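You operate a simulated robot arm through the tools that you are given. There is no shell and no other tool. Be economical: measure what you need, move in short steps, check, and stop when the job is done.

Carry out the task below with a simulated robot arm. There is one attempt and no reset: what you move stays moved.

TASK
Put the vial that says "Dark" from the white table on top of the firelighter there and the vial marked "Gold" on the orange copper fluted mould.
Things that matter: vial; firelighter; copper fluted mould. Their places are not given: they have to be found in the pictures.

It is judged by the outcome, as a careful person would: the job done as asked, and still so three seconds after it is handed in. It fails if anything else is knocked over, pushed out of place, dropped, spilled or broken.

THE ROBOT
A 7-joint arm with a two-finger parallel gripper, fixed in place. Base frame: the origin is at the foot of the arm, x ahead of it, y to its left, z up; the work surface is at about z = 800. Lengths are in mm, angles in rad, forces in N, time in s.
With the tool pointing down near the work surface it reaches from about 300 to 700 mm from the base axis. Its first joint turns from -1.152 to 1.152 rad. Payload 1.57 kg.
Tool frame: the origin (TCP) lies between the finger pads and is the grasp point; the fingertips stand 30 mm ahead of it; z points along the fingers, y is the line along which they close. The gripper opens to 110 mm. The fingers are 24 mm wide and 12 mm thick; the gripper's body (48 by 112 mm) begins 78 mm behind the TCP.
Orientation is that of the tool frame in the base frame, as a unit quaternion [x, y, z, w]. With the fingers straight down and closing along the base's y, the tool's x points along the base's -x, its y along +y and its z along -z.

THE INTERFACE
- The arm moves only by the tool move_arm. Its argument "steps" is text: rows parted by semicolons, each of 7 numbers parted by spaces: the shift along the base's x, y, z in units of 400 mm (1.0 is 400 mm), then the turn, a rotation vector about the base's x, y, z in units of 45 degrees (1.0 is 45 degrees), then the finger opening in mm, from 0 to 110. In form: dx dy dz rx ry rz grip; .... A call has 1 to 12 rows; each row is the pose to reach, as a shift and turn from the pose commanded when the call began. A call with a number of a shift or a turn outside -1 to 1 is refused whole. A row lasts 0.2 s, in which the tool goes at most 50 mm and 0.15 rad; a call with a longer step from one row to the next is refused whole, and so is a gripper value outside its range. A pose out of reach is approached as far as the arm can. The call stops where the force on the tool passes 40 N (or 10 N more than at its start, if that is more) or the arm is blocked; 0.2 s more then pass. The fingers move at their own pace (about 108 mm/s each) and stop on an object; they squeeze with about 24 N. The grip force told is the motor's: it shows also when the fingers shut on nothing. Time passes only in rows, and 0.2 s behind the last, so rows that repeat a pose let the fingers close. It gives the time, the measured TCP pose, the force on the tool (base axes), the opening and the grip force at its end, in the units of the frame above (readings bear some noise), and new pictures: "pictures" is both (left out), scene, wrist or none.
- Cameras (640 x 400 px; columns grow to the right, rows downward): "scene" is fixed at [158, -388.2, 1399.4]; the picture's right is [0.83, -0.56, 0.00], its down [-0.34, -0.51, -0.79] and it looks along [0.44, 0.66, -0.61] (base axes); focal length 348 px, centre (320, 200). "wrist" rides on the gripper at [-36, 0, -80] in the tool frame; the picture's right is [0.00, -1.00, 0.00], its down [0.97, 0.00, -0.24] and it looks along [0.24, 0.00, 0.97] (tool axes); focal length 218 px, centre (320, 200).
- locate(camera, pixels): for up to 12 pixels [column, row] of the newest picture of that camera ("zoom" is the newest enlarged one), the place [x, y, z] in the base frame of the surface seen there, good to about 2 mm. No time passes.
- enlarge(camera, box): a new picture of the part [left, top, right, bottom] of that camera's present view, enlarged. No time passes.
- finish_job(): hands the job in; it is judged then, once.

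Work in short steps. Measure before you move; look again where a grasp or a placing could have gone wrong, and mend it. You have 60 turns and 100 pictures in all, the two below and enlarged ones among them. Open the gripper and draw the arm clear of the work before you hand the job in, unless the task says otherwise; then end with one line.

The tools are called after "Call:" as name(argument=value, ...) on one line, values as JSON. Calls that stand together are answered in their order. move_arm: Moves the arm, as the interface text tells. Its arguments: {"type":"object","properties":{"steps":{"type":"string"},"pictures":{"type":"string","enum":["both","scene","wrist","none"]}},"required":["steps"]} The other tools are called the same way: locate (camera, pixels) gives the place of the surface under pixels of a picture; enlarge (camera, box) takes an enlarged picture of a part of a camera's view; finish_job () hands the job in.

At the start:

```text
time: 0.0
tcp_pos: [378.2, 239.9, 1072.8]
ee_rot: [0.0, 1.0, 0.001, 0.0]
force: [0.3, 0.2, -0.8]
gripper_width: 110.1
gripper_force: 0.1
```

scene: 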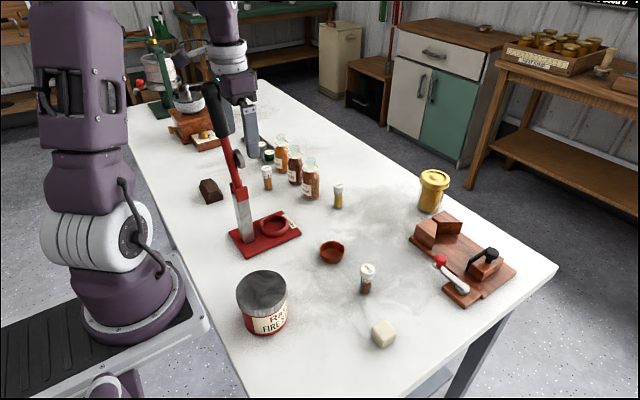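
wrist: 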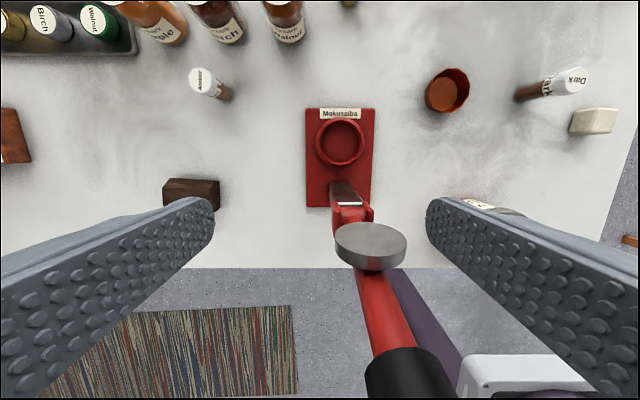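

The "Dark" vial looks to be at scene (367,278), with the pale cube (firelighter) at (384,333) and the mould at (331,252). I'll enlarge to check the labels.

Call:
enlarge(camera="scene", box=[310, 170, 430, 245])

Call:
enlarge(camera="scene", box=[300, 230, 460, 360])

Call:
locate(camera="scene", pixels=[[367, 267], [366, 290], [384, 326], [384, 345], [331, 245], [331, 257], [338, 186], [338, 205], [267, 168], [374, 331], [393, 330], [331, 262]])

```text
5.33 times, centred on (370, 208) of scene
```

zoom: 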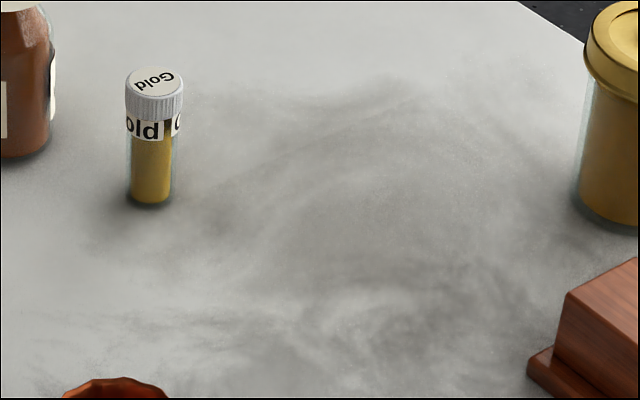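

```text
3.08 times, centred on (380, 295) of scene
```

zoom: 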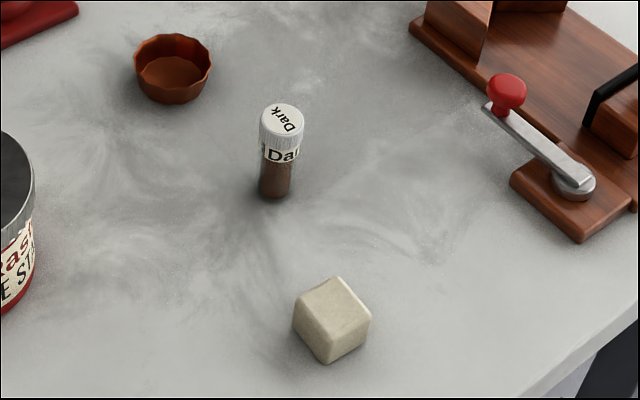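

```text
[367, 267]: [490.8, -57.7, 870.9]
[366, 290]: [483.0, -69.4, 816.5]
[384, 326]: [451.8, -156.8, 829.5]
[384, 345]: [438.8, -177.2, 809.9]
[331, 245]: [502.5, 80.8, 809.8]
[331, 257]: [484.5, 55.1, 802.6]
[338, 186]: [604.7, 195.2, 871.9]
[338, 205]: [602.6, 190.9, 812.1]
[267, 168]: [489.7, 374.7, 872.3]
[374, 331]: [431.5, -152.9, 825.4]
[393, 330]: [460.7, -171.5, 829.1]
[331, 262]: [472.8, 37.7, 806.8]
```

Labels confirmed. Now I'll measure the firelighter, mould and vial outlines more precisely in the zoom.

Call:
locate(camera="zoom", pixels=[[338, 280], [367, 318], [330, 340], [298, 308], [332, 310], [172, 36], [136, 58], [208, 60], [172, 78], [172, 100], [263, 118], [302, 118]])

Call:
locate(camera="zoom", pixels=[[282, 106], [282, 130], [275, 192], [328, 358], [185, 80], [150, 75], [172, 66], [172, 90], [160, 84], [262, 165], [290, 165]])

```text
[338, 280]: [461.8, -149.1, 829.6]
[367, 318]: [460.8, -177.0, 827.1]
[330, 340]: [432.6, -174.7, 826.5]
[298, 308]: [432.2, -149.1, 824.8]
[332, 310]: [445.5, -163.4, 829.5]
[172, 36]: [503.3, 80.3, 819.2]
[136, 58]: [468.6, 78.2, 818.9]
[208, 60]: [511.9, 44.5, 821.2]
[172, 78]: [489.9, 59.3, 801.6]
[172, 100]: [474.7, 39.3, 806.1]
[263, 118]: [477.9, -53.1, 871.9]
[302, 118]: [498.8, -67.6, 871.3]
```

```text
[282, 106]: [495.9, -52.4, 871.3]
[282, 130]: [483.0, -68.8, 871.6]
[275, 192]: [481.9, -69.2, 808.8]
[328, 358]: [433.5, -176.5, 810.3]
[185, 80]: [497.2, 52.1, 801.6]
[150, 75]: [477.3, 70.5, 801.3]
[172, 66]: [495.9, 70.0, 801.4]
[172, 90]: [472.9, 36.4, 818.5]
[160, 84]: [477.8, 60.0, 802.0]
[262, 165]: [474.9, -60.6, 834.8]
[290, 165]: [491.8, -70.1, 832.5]
```

The lever press is tall and close to the gripper, so I'll measure it, along with the Gold vial and its neighbours.

Call:
locate(camera="scene", pixels=[[212, 90], [220, 130], [238, 158], [238, 186], [310, 165], [310, 190], [318, 180], [338, 189]])

Call:
locate(camera="wrist", pixels=[[370, 240], [400, 360], [345, 190], [285, 8], [372, 300]])

Call:
enlarge(camera="scene", box=[300, 150, 380, 220])

```text
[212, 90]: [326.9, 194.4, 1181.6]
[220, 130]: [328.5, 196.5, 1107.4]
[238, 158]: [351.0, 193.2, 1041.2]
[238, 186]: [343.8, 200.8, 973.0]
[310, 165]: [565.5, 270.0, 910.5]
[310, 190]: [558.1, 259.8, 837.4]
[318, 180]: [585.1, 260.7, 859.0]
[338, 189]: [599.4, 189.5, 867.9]
```

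```text
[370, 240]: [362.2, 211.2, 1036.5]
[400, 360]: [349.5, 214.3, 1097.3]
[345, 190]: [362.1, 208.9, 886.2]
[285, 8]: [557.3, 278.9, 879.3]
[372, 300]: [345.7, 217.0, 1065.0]
```

```text
5.71 times, centred on (340, 185) of scene
```

zoom: 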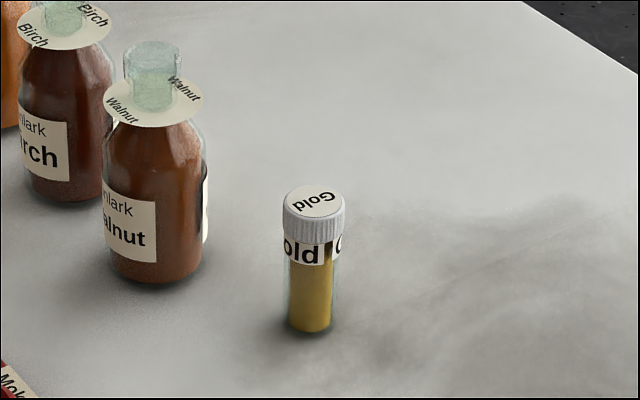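

Call:
locate(camera="zoom", pixels=[[288, 200], [339, 202], [316, 188], [312, 216], [150, 100], [150, 50], [205, 160]])

Call:
move_arm(steps="0.1 0 0 0 0 0 110; 0.2 0 0 0 0 0 110; 0.3 0 0 0 0 0 90; 0.4 -0.05 0 0 0 0 80; 0.48 -0.1 0 0 0 0 70; 0.48 -0.12 -0.1 0 0 0 60; 0.48 -0.12 -0.16 0 0 0 60; 0.48 -0.12 -0.16 0 0 0 60")

```text
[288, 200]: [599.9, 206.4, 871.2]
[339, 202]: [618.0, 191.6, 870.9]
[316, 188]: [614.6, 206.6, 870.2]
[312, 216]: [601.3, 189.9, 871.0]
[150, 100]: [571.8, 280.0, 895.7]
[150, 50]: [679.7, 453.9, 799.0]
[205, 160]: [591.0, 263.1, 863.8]
```

```text
time: 1.8
tcp_pos: [573.3, 191.7, 1010.3]
ee_rot: [0.0, 1.0, 0.0, 0.0]
force: [0.5, -0.7, -0.7]
gripper_width: 60.0
gripper_force: 0.0
```

scene: 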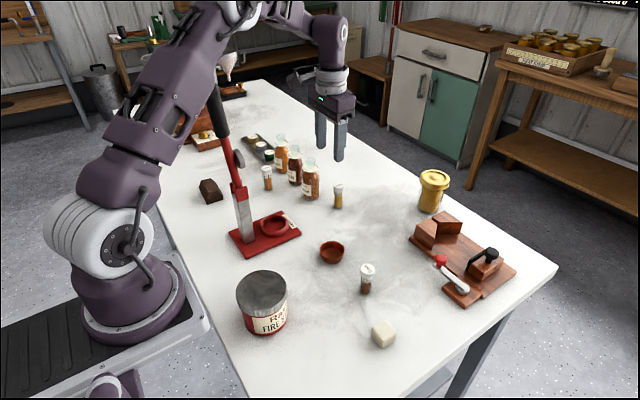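
wrist: 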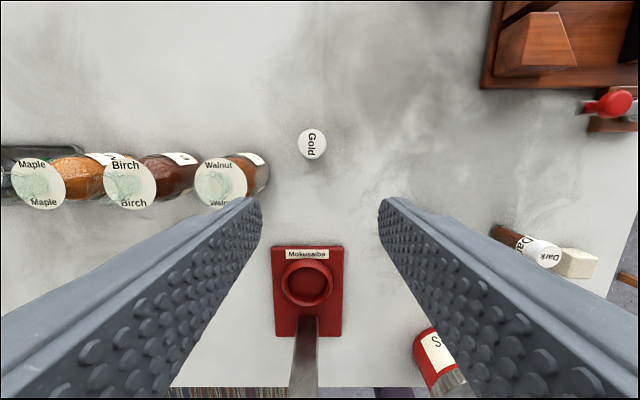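

Gold cap centre is about (608.5, 198.5), top 871. I'll align over it and descend partway.

Call:
move_arm(steps="0.088 0.017 0 0 0 0 50; 0.088 0.017 -0.1 0 0 0 50; 0.088 0.017 -0.22 0 0 0 50; 0.088 0.017 -0.22 0 0 0 50")

Call:
locate(camera="wrist", pixels=[[320, 200]])

```text
time: 2.8
tcp_pos: [605.9, 198.5, 919.6]
ee_rot: [0.0, 1.0, 0.0, 0.0]
force: [0.2, 0.1, -0.7]
gripper_width: 50.2
gripper_force: 0.1
```

scene: 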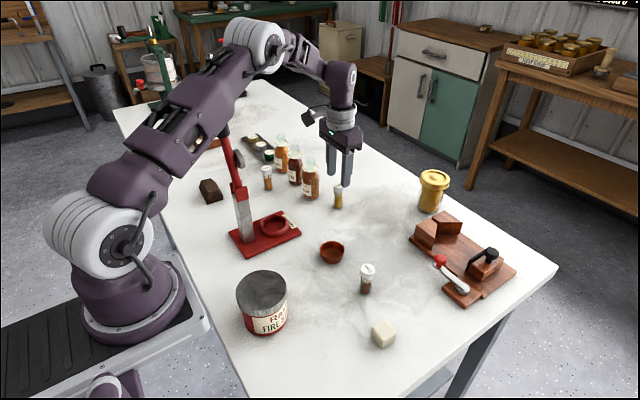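
wrist: 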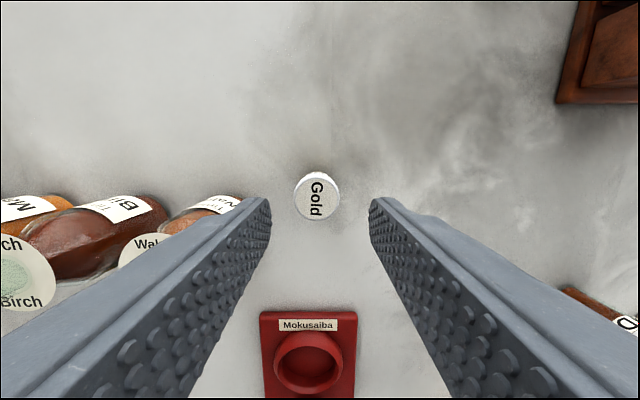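

```text
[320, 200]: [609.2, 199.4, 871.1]
```

The vial is centred between the fingers. I'll descend to TCP z≈860 and close.

Call:
move_arm(steps="0.007 0 -0.08 0 0 0 50; 0.007 0 -0.148 0 0 0 50; 0.007 0 -0.148 0 0 0 50; 0.007 0 -0.148 0 0 0 10; 0.007 0 -0.148 0 0 0 10; 0.007 0 -0.148 0 0 0 10")

```text
time: 4.2
tcp_pos: [608.7, 197.1, 861.5]
ee_rot: [-0.001, 1.0, 0.0, 0.0]
force: [0.0, -0.6, 0.8]
gripper_width: 26.6
gripper_force: 24.4
```

scene: 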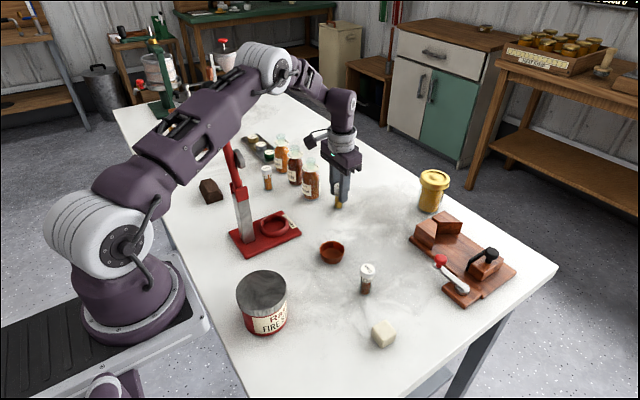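
wrist: 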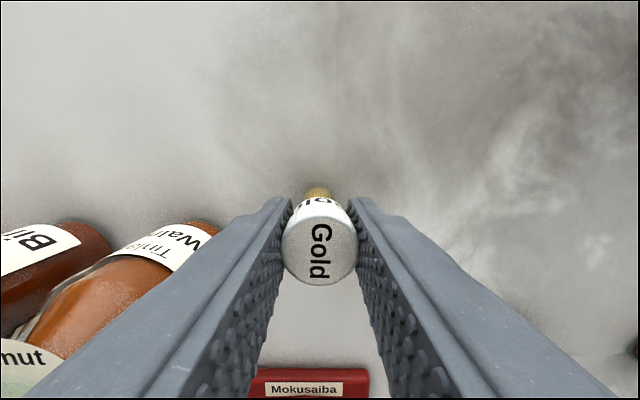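

Gripped (26.6 mm). Lift and carry to above the mould centre (≈489, 60).

Call:
move_arm(steps="0 0 0.1 0 0 0 10; 0 0 0.18 0 0 0 10; -0.06 -0.07 0.18 0 0 0 10; -0.12 -0.14 0.18 0 0 0 10; -0.18 -0.21 0.18 0 0 0 10; -0.24 -0.28 0.18 0 0 0 10; -0.298 -0.344 0.18 0 0 0 10; -0.298 -0.344 0.18 0 0 0 10; -0.298 -0.344 0.13 0 0 0 10; -0.298 -0.344 0.13 0 0 0 10")

Call:
enlarge(camera="scene", box=[290, 190, 390, 280])

```text
time: 6.4
tcp_pos: [491.3, 62.5, 913.4]
ee_rot: [-0.001, 1.0, -0.001, 0.0]
force: [-0.1, -0.2, 0.3]
gripper_width: 26.6
gripper_force: 23.6
```

scene: 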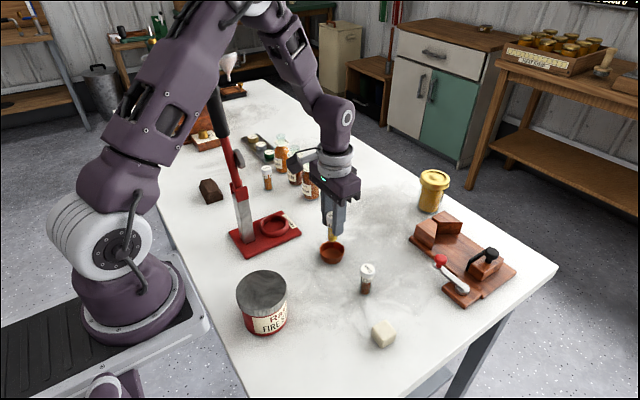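
wrist: 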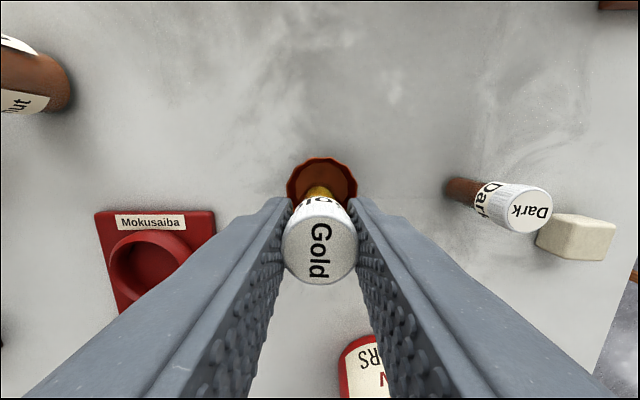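

```text
4.44 times, centred on (340, 235) of scene
```

zoom: 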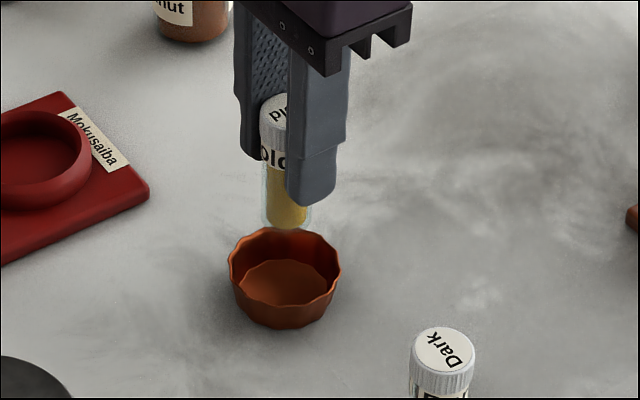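

Aligned over the mould. I'll lower the vial to the mould floor.

Call:
move_arm(steps="-0.002 -0.003 -0.06 0 0 0 10; -0.002 -0.003 -0.1 0 0 0 10; -0.002 -0.003 -0.115 0 0 0 10; -0.002 -0.003 -0.122 0 0 0 10; -0.002 -0.003 -0.122 0 0 0 10")

Call:
enlarge(camera="scene", box=[290, 190, 390, 280])

```text
time: 7.6
tcp_pos: [489.5, 59.5, 864.1]
ee_rot: [0.0, 1.0, -0.001, 0.0]
force: [1.4, 3.0, 17.9]
gripper_width: 26.6
gripper_force: 24.0
```

scene: 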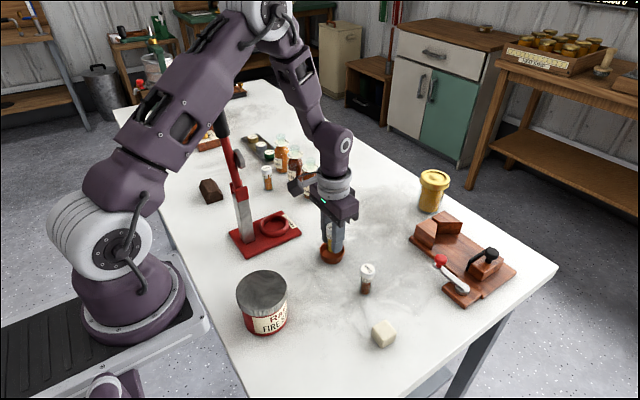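
wrist: 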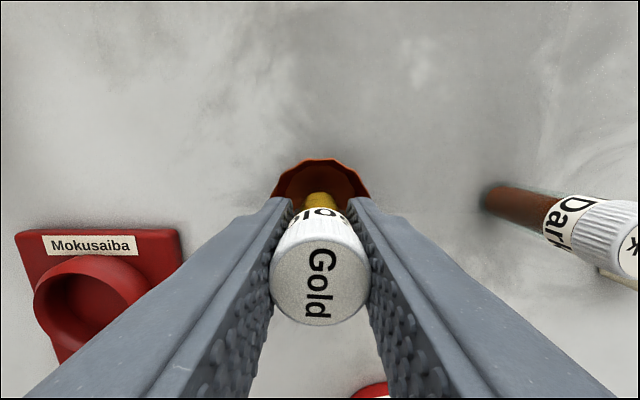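

```text
4.44 times, centred on (340, 235) of scene
```

zoom: 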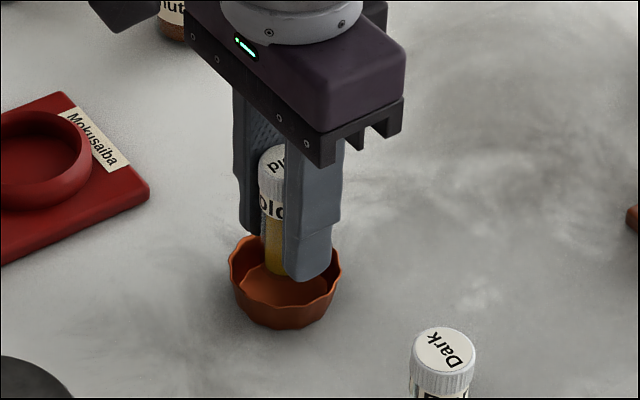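

Contact with the floor (18 N up). I'll ease up slightly, open, and rise.

Call:
move_arm(steps="0 0 0.002 0 0 0 10; 0 0 0.002 0 0 0 45; 0 0 0.002 0 0 0 45; 0 0 0.002 0 0 0 45; 0 0 0.08 0 0 0 45; 0 0 0.18 0 0 0 50; 0 0 0.26 0 0 0 50; 0 0 0.26 0 0 0 50")

Call:
enlarge(camera="scene", box=[290, 190, 390, 280])

```text
time: 9.4
tcp_pos: [490.8, 61.3, 971.5]
ee_rot: [0.0, 1.0, 0.0, 0.0]
force: [0.1, 0.1, -0.3]
gripper_width: 50.1
gripper_force: 0.1
```

scene: 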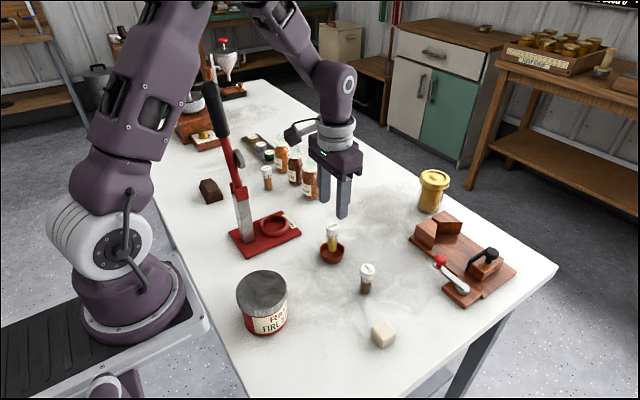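
wrist: 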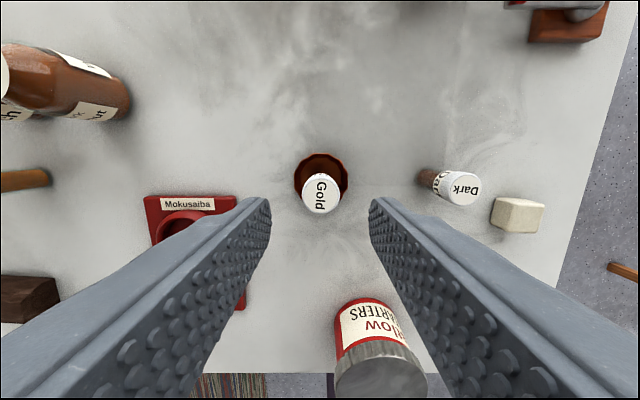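

```text
4.44 times, centred on (340, 235) of scene
```

zoom: 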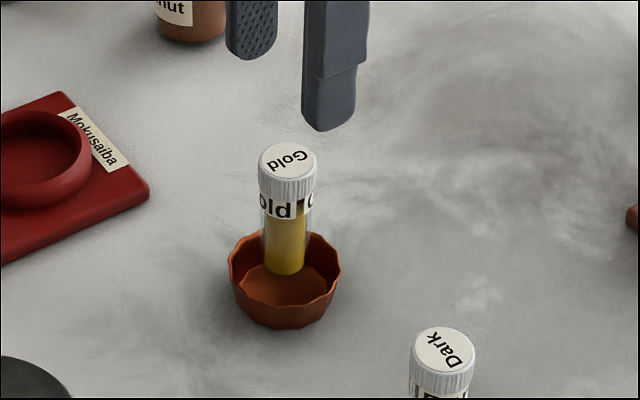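

Gold stands in the mould. Next I'll go over the Dark vial (≈489, −60.5) and partway down.

Call:
move_arm(steps="0 -0.1 0 0 0 0 50; 0 -0.2 0 0 0 0 50; -0.002 -0.303 0 0 0 0 50; -0.002 -0.303 -0.07 0 0 0 50; -0.002 -0.303 -0.13 0 0 0 50; -0.002 -0.303 -0.13 0 0 0 50")

Call:
locate(camera="wrist", pixels=[[320, 200]])

```text
time: 10.8
tcp_pos: [487.9, -61.0, 916.1]
ee_rot: [-0.001, 1.0, 0.0, 0.0]
force: [-0.6, 0.4, 0.3]
gripper_width: 50.0
gripper_force: 0.1
```

scene: 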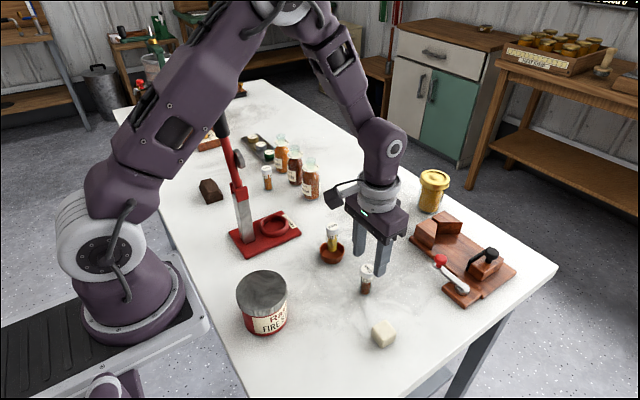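
wrist: 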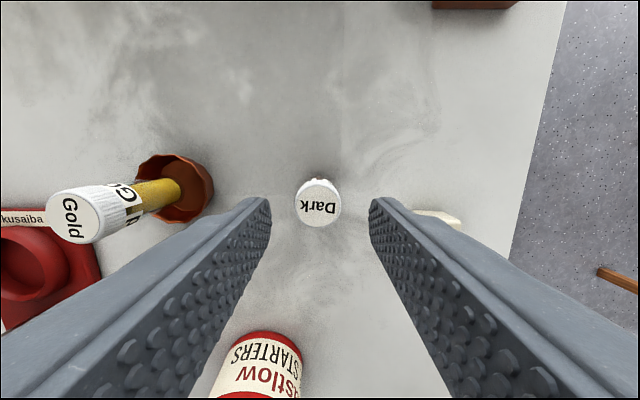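

```text
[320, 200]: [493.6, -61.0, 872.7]
```

Centred. Descend and grip.

Call:
move_arm(steps="0.002 0 -0.08 0 0 0 50; 0.002 0 -0.138 0 0 0 50; 0.002 0 -0.138 0 0 0 50; 0.002 0 -0.138 0 0 0 10; 0.002 0 -0.138 0 0 0 10; 0.002 0 -0.138 0 0 0 10")

```text
time: 12.2
tcp_pos: [488.6, -60.7, 860.9]
ee_rot: [0.0, 1.0, 0.0, 0.0]
force: [0.0, 0.1, 0.0]
gripper_width: 26.9
gripper_force: 23.9
```

scene: 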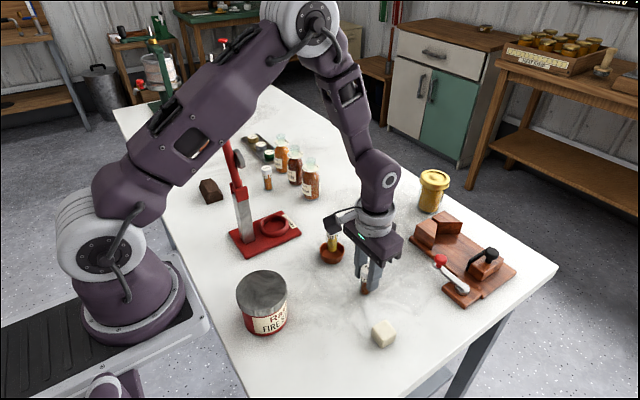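
wrist: 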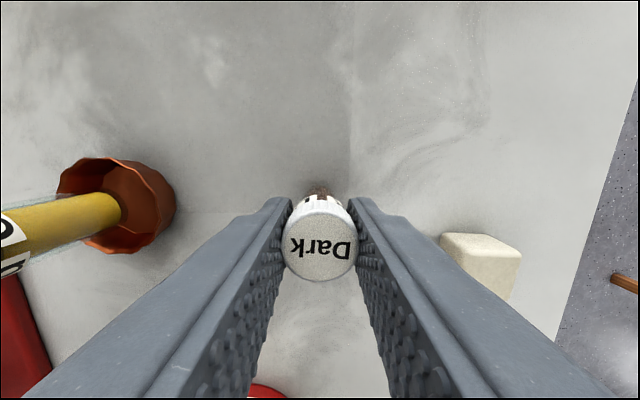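

Gripped. Lift and move to hover over the firelighter centre (446.5, −163), top 829.5.

Call:
move_arm(steps="0 0 0.1 0 0 0 10; 0 0 0.2 0 0 0 10; -0.035 -0.085 0.2 0 0 0 10; -0.07 -0.17 0.2 0 0 0 10; -0.106 -0.256 0.2 0 0 0 10; -0.106 -0.256 0.2 0 0 0 10; -0.106 -0.256 0.11 0 0 0 10; -0.106 -0.256 0.11 0 0 0 10")

Call:
enlarge(camera="scene", box=[330, 270, 440, 360])

```text
time: 14.0
tcp_pos: [445.5, -161.7, 904.7]
ee_rot: [0.001, 1.0, 0.001, 0.0]
force: [-0.7, 0.4, -0.4]
gripper_width: 26.9
gripper_force: 24.0
```

scene: 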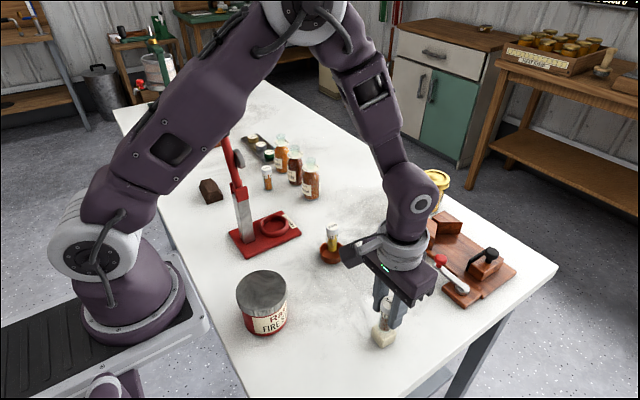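
wrist: 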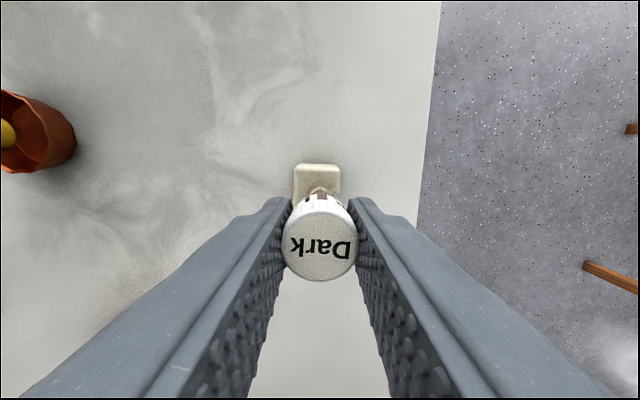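

```text
4.44 times, centred on (385, 315) of scene
```

zoom: 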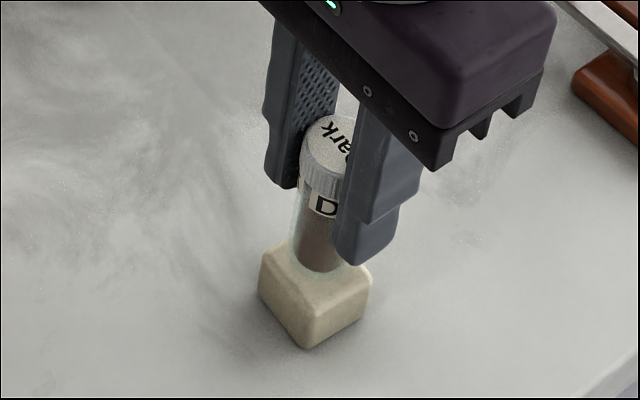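

Aligned roughly. I'll check the firelighter's edges from the wrist view.

Call:
locate(camera="wrist", pixels=[[296, 185], [338, 185], [305, 168], [317, 167], [317, 175], [299, 180], [335, 180]])

Call:
locate(camera="zoom", pixels=[[262, 286], [308, 316], [368, 284], [290, 245], [308, 345], [365, 300]])

```text
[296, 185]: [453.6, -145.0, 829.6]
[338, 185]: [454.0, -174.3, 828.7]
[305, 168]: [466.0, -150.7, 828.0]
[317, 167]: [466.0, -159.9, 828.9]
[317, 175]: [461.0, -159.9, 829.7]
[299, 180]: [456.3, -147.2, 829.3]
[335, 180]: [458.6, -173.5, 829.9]
```

```text
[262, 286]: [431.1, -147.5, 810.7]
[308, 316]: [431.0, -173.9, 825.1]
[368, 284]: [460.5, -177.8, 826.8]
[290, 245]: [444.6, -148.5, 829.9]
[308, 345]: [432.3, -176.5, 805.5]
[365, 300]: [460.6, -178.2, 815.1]
```

Firelighter centre ≈ (448, −161.5). Nudge and lower to contact.

Call:
move_arm(steps="0.005 0.002 -0.015 0 0 0 10; 0.005 0.002 -0.026 0 0 0 10; 0.005 0.002 -0.031 0 0 0 10; 0.005 0.002 -0.034 0 0 0 10; 0.005 0.002 -0.034 0 0 0 10")

Call:
enlarge(camera="scene", box=[330, 270, 440, 360])

```text
time: 15.2
tcp_pos: [448.7, -162.6, 892.9]
ee_rot: [0.0, 1.0, 0.0, 0.001]
force: [0.0, 0.6, 0.1]
gripper_width: 26.9
gripper_force: 24.2
```

scene: 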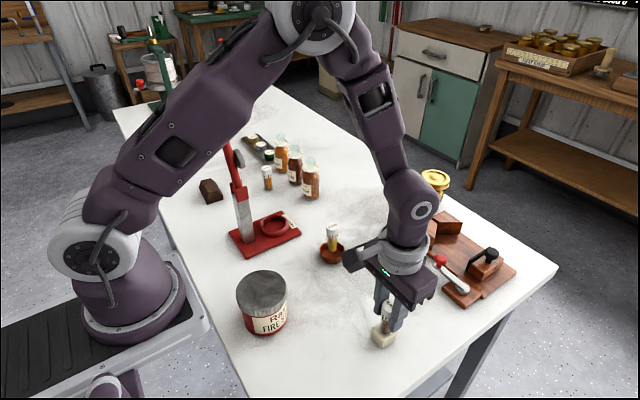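
wrist: 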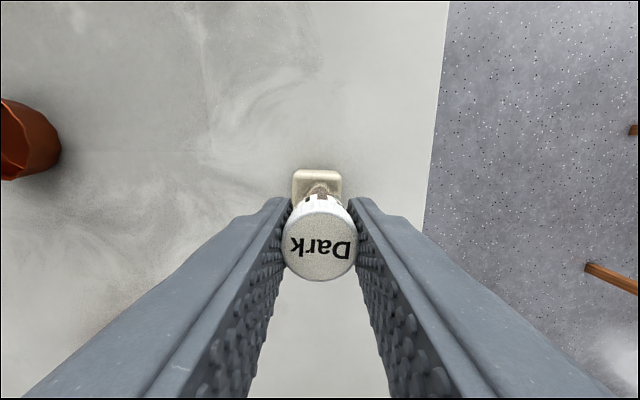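

```text
4.44 times, centred on (385, 315) of scene
```

zoom: 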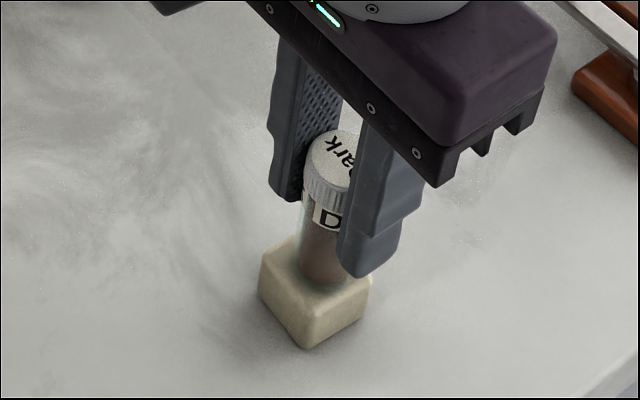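

No contact yet; lower in small increments with a ~1 mm +y correction.

Call:
move_arm(steps="0 0.003 0 0 0 0 10; 0 0.003 -0.002 0 0 0 10; 0 0.003 -0.004 0 0 0 10; 0 0.003 -0.004 0 0 0 10", pictures="none")

```text
time: 16.2
tcp_pos: [449.2, -161.9, 890.9]
ee_rot: [0.0, 1.0, 0.0, 0.001]
force: [-2.4, 0.2, 12.3]
gripper_width: 27.3
gripper_force: 24.3
```

Contact (12 N). I'll ease up slightly, open gently, and rise straight up.

Call:
move_arm(steps="0 0 0.001 0 0 0 10; 0 0 0.001 0 0 0 28; 0 0 0.001 0 0 0 34; 0 0 0.001 0 0 0 45; 0 0 0.001 0 0 0 45; 0 0 0.07 0 0 0 45; 0 0 0.17 0 0 0 45; 0 0 0.27 0 0 0 45; 0 0 0.27 0 0 0 45")

Call:
enlarge(camera="scene", box=[290, 210, 440, 360])

```text
time: 18.2
tcp_pos: [447.8, -162.3, 998.1]
ee_rot: [0.0, 1.0, 0.0, 0.0]
force: [0.0, 0.5, 0.2]
gripper_width: 45.0
gripper_force: 0.2
```

scene: 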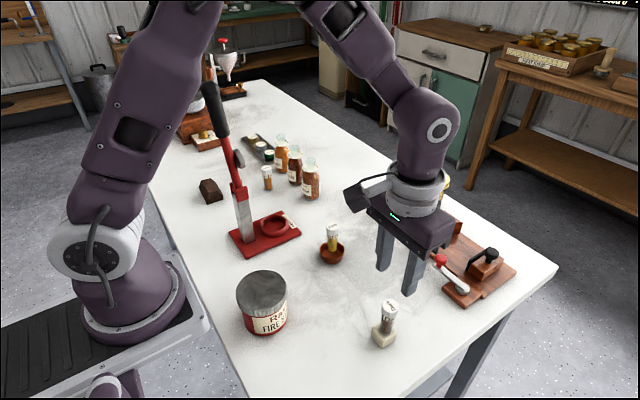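
wrist: 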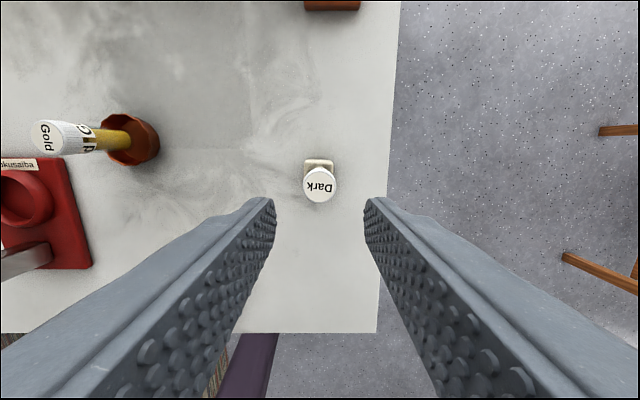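

```text
2.67 times, centred on (365, 285) of scene
```

zoom: 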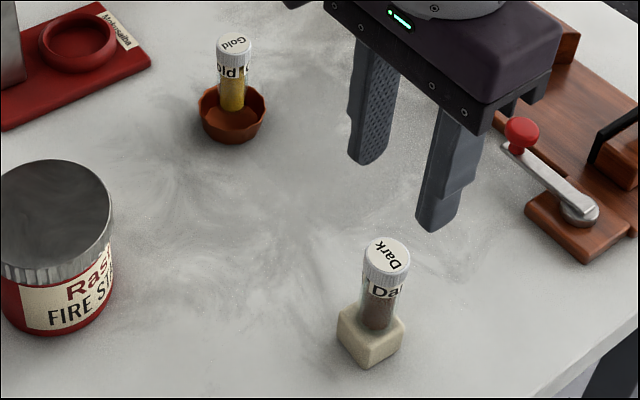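

Both vials are standing. I'll draw up a bit further and re-check the stability.

Call:
move_arm(steps="0 0 0.1 0 0 0 60; 0 0.05 0.2 0 0 0 60; 0 0.05 0.2 0 0 0 60; 0 0.05 0.2 0 0 0 60; 0 0.05 0.2 0 0 0 60; 0 0.05 0.2 0 0 0 60", pictures="scene")

Call:
locate(camera="scene", pixels=[[390, 305], [333, 227]])

Call:
enlarge(camera="scene", box=[340, 280, 430, 360])

```text
time: 19.6
tcp_pos: [450.9, -141.8, 1080.8]
ee_rot: [0.0, 1.0, 0.0, 0.0]
force: [-0.9, -0.1, 0.1]
gripper_width: 60.0
gripper_force: 0.0
```

scene: 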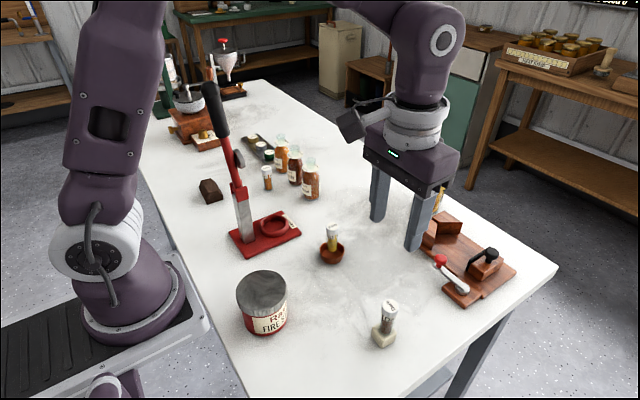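

```text
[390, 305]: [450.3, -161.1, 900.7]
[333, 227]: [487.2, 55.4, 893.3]
```

```text
5.00 times, centred on (385, 320) of scene
```

zoom: 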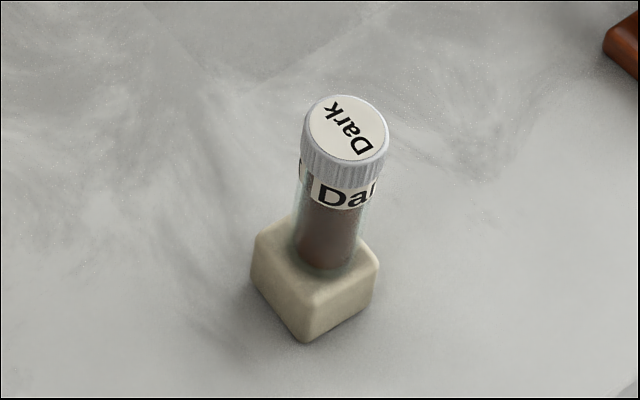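

The Gold cap reads z 893 instead of ~874; I'll inspect it closely.

Call:
enlarge(camera="scene", box=[300, 210, 370, 275])

Call:
locate(camera="scene", pixels=[[333, 225], [333, 229], [330, 228], [336, 228], [333, 240], [333, 247], [333, 257], [331, 264]])

```text
6.15 times, centred on (335, 242) of scene
```

zoom: 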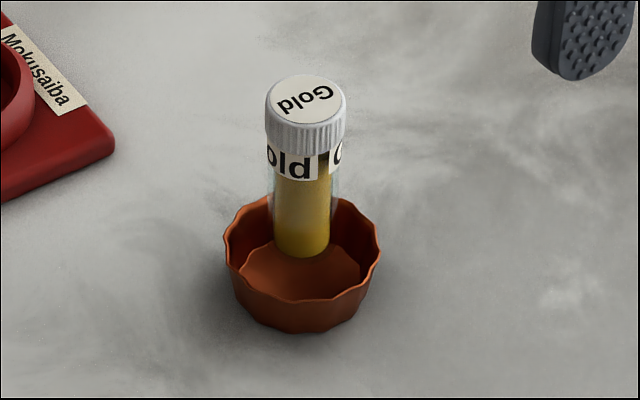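

```text
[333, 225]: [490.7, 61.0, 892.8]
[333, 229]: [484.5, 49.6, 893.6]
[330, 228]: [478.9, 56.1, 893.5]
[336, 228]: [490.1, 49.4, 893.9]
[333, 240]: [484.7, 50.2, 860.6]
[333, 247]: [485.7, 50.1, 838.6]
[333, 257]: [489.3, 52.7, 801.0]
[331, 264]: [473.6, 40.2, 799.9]
```

Gold is upright, level and stable, supported by the mould; Dark is upright on the firelighter. The arm is clear, so I'm handing the job in.

Call:
finish_job()

```text
The job is handed in.
```

The "Dark" vial is standing on the firelighter and the "Gold" vial is standing on the copper mould, centred at about rim height rather than down on its floor. Both were upright and steady at the last check, nothing else was disturbed, and the job is handed in.
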